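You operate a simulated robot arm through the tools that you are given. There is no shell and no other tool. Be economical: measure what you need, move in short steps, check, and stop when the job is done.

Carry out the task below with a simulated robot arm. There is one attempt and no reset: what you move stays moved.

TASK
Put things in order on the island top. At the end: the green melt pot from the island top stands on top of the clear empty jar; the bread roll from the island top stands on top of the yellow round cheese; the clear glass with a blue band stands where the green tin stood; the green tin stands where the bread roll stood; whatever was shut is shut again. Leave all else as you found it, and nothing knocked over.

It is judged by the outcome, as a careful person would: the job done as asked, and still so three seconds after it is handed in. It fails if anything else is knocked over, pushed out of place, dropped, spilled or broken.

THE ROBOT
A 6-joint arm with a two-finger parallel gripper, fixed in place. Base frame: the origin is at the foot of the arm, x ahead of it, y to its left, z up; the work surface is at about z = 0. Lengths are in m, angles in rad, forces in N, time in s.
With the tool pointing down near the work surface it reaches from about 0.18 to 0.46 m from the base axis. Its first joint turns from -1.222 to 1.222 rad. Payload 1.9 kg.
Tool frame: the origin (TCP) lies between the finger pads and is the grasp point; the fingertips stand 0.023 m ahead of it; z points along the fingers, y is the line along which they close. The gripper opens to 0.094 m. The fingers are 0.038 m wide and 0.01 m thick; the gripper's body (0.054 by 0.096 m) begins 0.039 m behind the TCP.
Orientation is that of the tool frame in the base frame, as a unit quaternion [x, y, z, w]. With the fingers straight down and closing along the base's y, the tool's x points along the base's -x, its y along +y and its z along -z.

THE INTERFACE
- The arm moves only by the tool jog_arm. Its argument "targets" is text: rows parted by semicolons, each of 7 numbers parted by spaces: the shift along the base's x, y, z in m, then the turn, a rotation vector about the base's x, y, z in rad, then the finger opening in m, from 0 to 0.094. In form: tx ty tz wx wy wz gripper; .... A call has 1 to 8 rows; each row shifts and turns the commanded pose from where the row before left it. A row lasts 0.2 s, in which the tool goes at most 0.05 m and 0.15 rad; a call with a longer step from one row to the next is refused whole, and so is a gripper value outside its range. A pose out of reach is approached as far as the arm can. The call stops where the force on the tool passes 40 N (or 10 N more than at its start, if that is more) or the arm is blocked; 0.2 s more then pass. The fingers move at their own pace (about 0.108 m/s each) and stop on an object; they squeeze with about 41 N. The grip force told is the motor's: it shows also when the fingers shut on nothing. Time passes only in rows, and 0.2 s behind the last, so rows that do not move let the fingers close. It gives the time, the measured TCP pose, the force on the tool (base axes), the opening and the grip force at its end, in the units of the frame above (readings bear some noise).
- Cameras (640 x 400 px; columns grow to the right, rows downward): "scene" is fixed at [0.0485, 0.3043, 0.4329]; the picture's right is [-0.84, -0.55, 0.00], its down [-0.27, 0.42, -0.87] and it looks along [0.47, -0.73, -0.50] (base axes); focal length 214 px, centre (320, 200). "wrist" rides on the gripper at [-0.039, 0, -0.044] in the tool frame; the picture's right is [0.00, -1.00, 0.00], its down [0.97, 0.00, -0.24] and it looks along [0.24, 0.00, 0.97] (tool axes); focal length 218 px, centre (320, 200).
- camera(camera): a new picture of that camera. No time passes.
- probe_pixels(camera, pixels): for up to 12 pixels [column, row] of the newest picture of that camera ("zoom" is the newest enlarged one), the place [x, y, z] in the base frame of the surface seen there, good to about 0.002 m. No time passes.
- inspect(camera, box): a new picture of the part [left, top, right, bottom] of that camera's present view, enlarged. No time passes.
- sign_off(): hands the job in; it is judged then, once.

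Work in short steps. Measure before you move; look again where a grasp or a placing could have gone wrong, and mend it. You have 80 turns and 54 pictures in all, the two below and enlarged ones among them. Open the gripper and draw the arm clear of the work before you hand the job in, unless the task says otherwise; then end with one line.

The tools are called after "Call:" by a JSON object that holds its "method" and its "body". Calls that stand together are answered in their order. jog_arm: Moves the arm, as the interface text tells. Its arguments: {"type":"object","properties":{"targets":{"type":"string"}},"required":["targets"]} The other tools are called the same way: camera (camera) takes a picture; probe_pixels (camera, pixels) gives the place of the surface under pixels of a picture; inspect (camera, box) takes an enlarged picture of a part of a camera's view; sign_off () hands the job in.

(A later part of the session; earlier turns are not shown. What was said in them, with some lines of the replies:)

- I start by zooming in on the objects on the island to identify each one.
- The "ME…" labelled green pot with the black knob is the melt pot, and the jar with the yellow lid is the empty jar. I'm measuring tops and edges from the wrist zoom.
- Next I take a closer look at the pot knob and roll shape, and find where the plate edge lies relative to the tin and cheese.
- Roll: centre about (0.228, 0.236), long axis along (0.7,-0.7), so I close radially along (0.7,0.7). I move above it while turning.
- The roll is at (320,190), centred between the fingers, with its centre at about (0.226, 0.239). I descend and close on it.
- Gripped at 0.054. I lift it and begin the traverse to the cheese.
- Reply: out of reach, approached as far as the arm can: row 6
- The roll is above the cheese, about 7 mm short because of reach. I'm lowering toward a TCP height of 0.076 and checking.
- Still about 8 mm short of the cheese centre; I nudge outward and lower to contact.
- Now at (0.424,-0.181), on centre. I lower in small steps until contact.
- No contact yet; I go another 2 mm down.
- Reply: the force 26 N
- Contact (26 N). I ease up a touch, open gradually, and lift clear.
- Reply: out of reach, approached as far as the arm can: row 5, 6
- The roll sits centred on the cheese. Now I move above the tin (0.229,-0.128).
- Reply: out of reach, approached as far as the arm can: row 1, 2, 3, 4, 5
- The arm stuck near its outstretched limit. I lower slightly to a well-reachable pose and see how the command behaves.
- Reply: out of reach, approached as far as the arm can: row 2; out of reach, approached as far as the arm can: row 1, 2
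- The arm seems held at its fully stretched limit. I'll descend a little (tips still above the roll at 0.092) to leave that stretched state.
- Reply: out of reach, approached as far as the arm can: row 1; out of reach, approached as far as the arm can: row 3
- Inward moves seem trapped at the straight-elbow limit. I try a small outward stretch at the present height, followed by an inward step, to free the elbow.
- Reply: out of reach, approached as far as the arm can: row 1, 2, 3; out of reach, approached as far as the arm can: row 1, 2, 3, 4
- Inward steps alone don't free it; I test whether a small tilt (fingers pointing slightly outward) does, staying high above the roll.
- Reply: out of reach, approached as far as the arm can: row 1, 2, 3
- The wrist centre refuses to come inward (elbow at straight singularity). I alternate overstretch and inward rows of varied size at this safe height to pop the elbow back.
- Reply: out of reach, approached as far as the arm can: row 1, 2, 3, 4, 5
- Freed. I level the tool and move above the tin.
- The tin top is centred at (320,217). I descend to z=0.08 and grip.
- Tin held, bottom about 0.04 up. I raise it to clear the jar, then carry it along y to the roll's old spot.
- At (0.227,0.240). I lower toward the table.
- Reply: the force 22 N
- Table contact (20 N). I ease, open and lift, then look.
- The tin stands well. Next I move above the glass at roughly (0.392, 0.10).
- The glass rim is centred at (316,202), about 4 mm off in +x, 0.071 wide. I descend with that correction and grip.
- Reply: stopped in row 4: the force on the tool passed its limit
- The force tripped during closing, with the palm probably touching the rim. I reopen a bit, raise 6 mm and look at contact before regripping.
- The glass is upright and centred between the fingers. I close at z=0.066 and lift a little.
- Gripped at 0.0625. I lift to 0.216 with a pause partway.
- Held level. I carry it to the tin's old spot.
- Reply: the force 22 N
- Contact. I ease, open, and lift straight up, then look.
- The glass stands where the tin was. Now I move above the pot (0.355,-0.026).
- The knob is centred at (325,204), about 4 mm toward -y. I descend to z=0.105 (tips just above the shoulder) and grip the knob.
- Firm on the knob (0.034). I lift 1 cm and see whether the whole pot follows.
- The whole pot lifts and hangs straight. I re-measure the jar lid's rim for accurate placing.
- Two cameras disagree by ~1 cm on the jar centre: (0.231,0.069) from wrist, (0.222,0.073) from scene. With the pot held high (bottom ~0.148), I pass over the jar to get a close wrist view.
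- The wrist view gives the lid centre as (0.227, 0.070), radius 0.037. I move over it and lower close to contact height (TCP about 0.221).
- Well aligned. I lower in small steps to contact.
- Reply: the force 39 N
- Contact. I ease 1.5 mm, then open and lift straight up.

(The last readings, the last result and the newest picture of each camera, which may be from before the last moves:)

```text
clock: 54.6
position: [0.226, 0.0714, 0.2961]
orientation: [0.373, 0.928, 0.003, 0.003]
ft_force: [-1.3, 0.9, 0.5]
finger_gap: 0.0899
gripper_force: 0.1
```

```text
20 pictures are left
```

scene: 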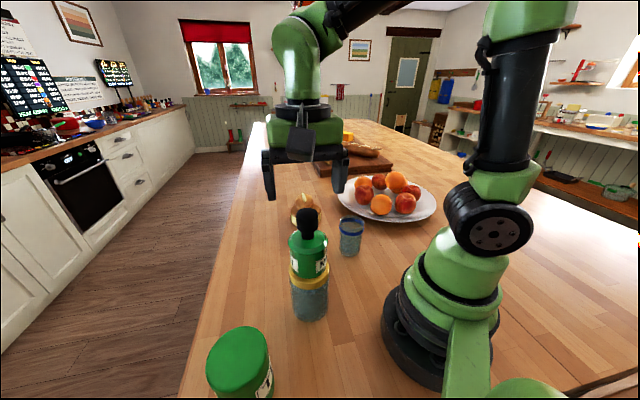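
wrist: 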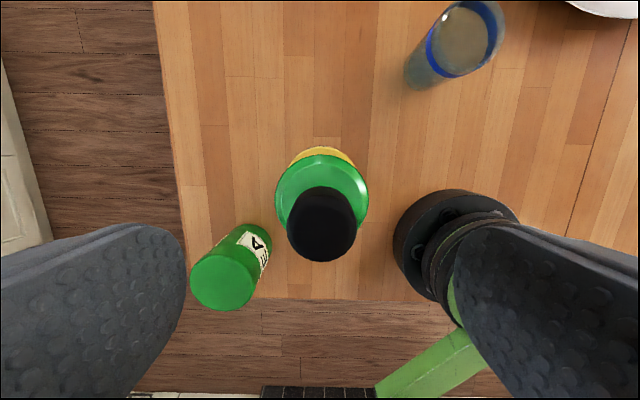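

The pot stands on the jar. I raise and draw the arm clear, wait a little, then do a final check.

Call:
{"method": "jog_arm", "body": {"targets": "0 0 0.035 0 0 0 0.09;0.03 -0.015 0.01 0 0 0 0.09;0.035 -0.015 0 0 0 0 0.09;0.035 -0.015 0 0 0 0 0.09;0 0 0 0 0 0 0.09;0 0 0 0 0 0 0.09;0 0 0 0 0 0 0.09"}}

Call:
{"method": "inspect", "body": {"camera": "scene", "box": [200, 170, 440, 400]}}

```text
clock: 56.2
position: [0.3281, 0.0275, 0.3415]
orientation: [0.373, 0.928, 0.003, 0.003]
ft_force: [-1.4, -0.3, 0.6]
finger_gap: 0.0898
gripper_force: 0.0
```

```text
1.74 times, centred on (320, 285) of scene
```

zoom: 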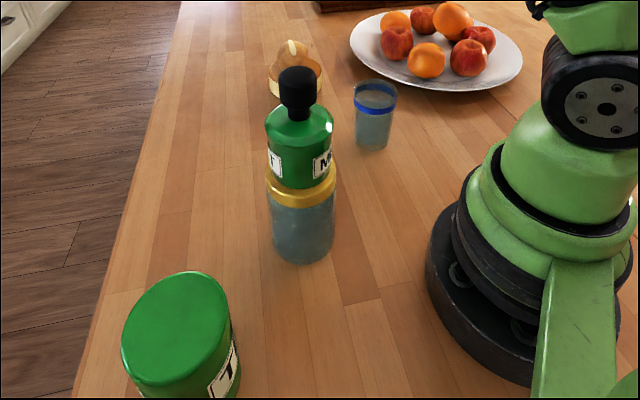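

Everything stands as asked and the arm is clear with its gripper open. I hand the job in.

Call:
{"method": "sign_off", "body": {}}

```text
The job is handed in.
```

The job is done and handed in: the melt pot stands on the shut jar, the roll on the cheese, the glass where the tin was, and the tin where the roll was; nothing was knocked over.
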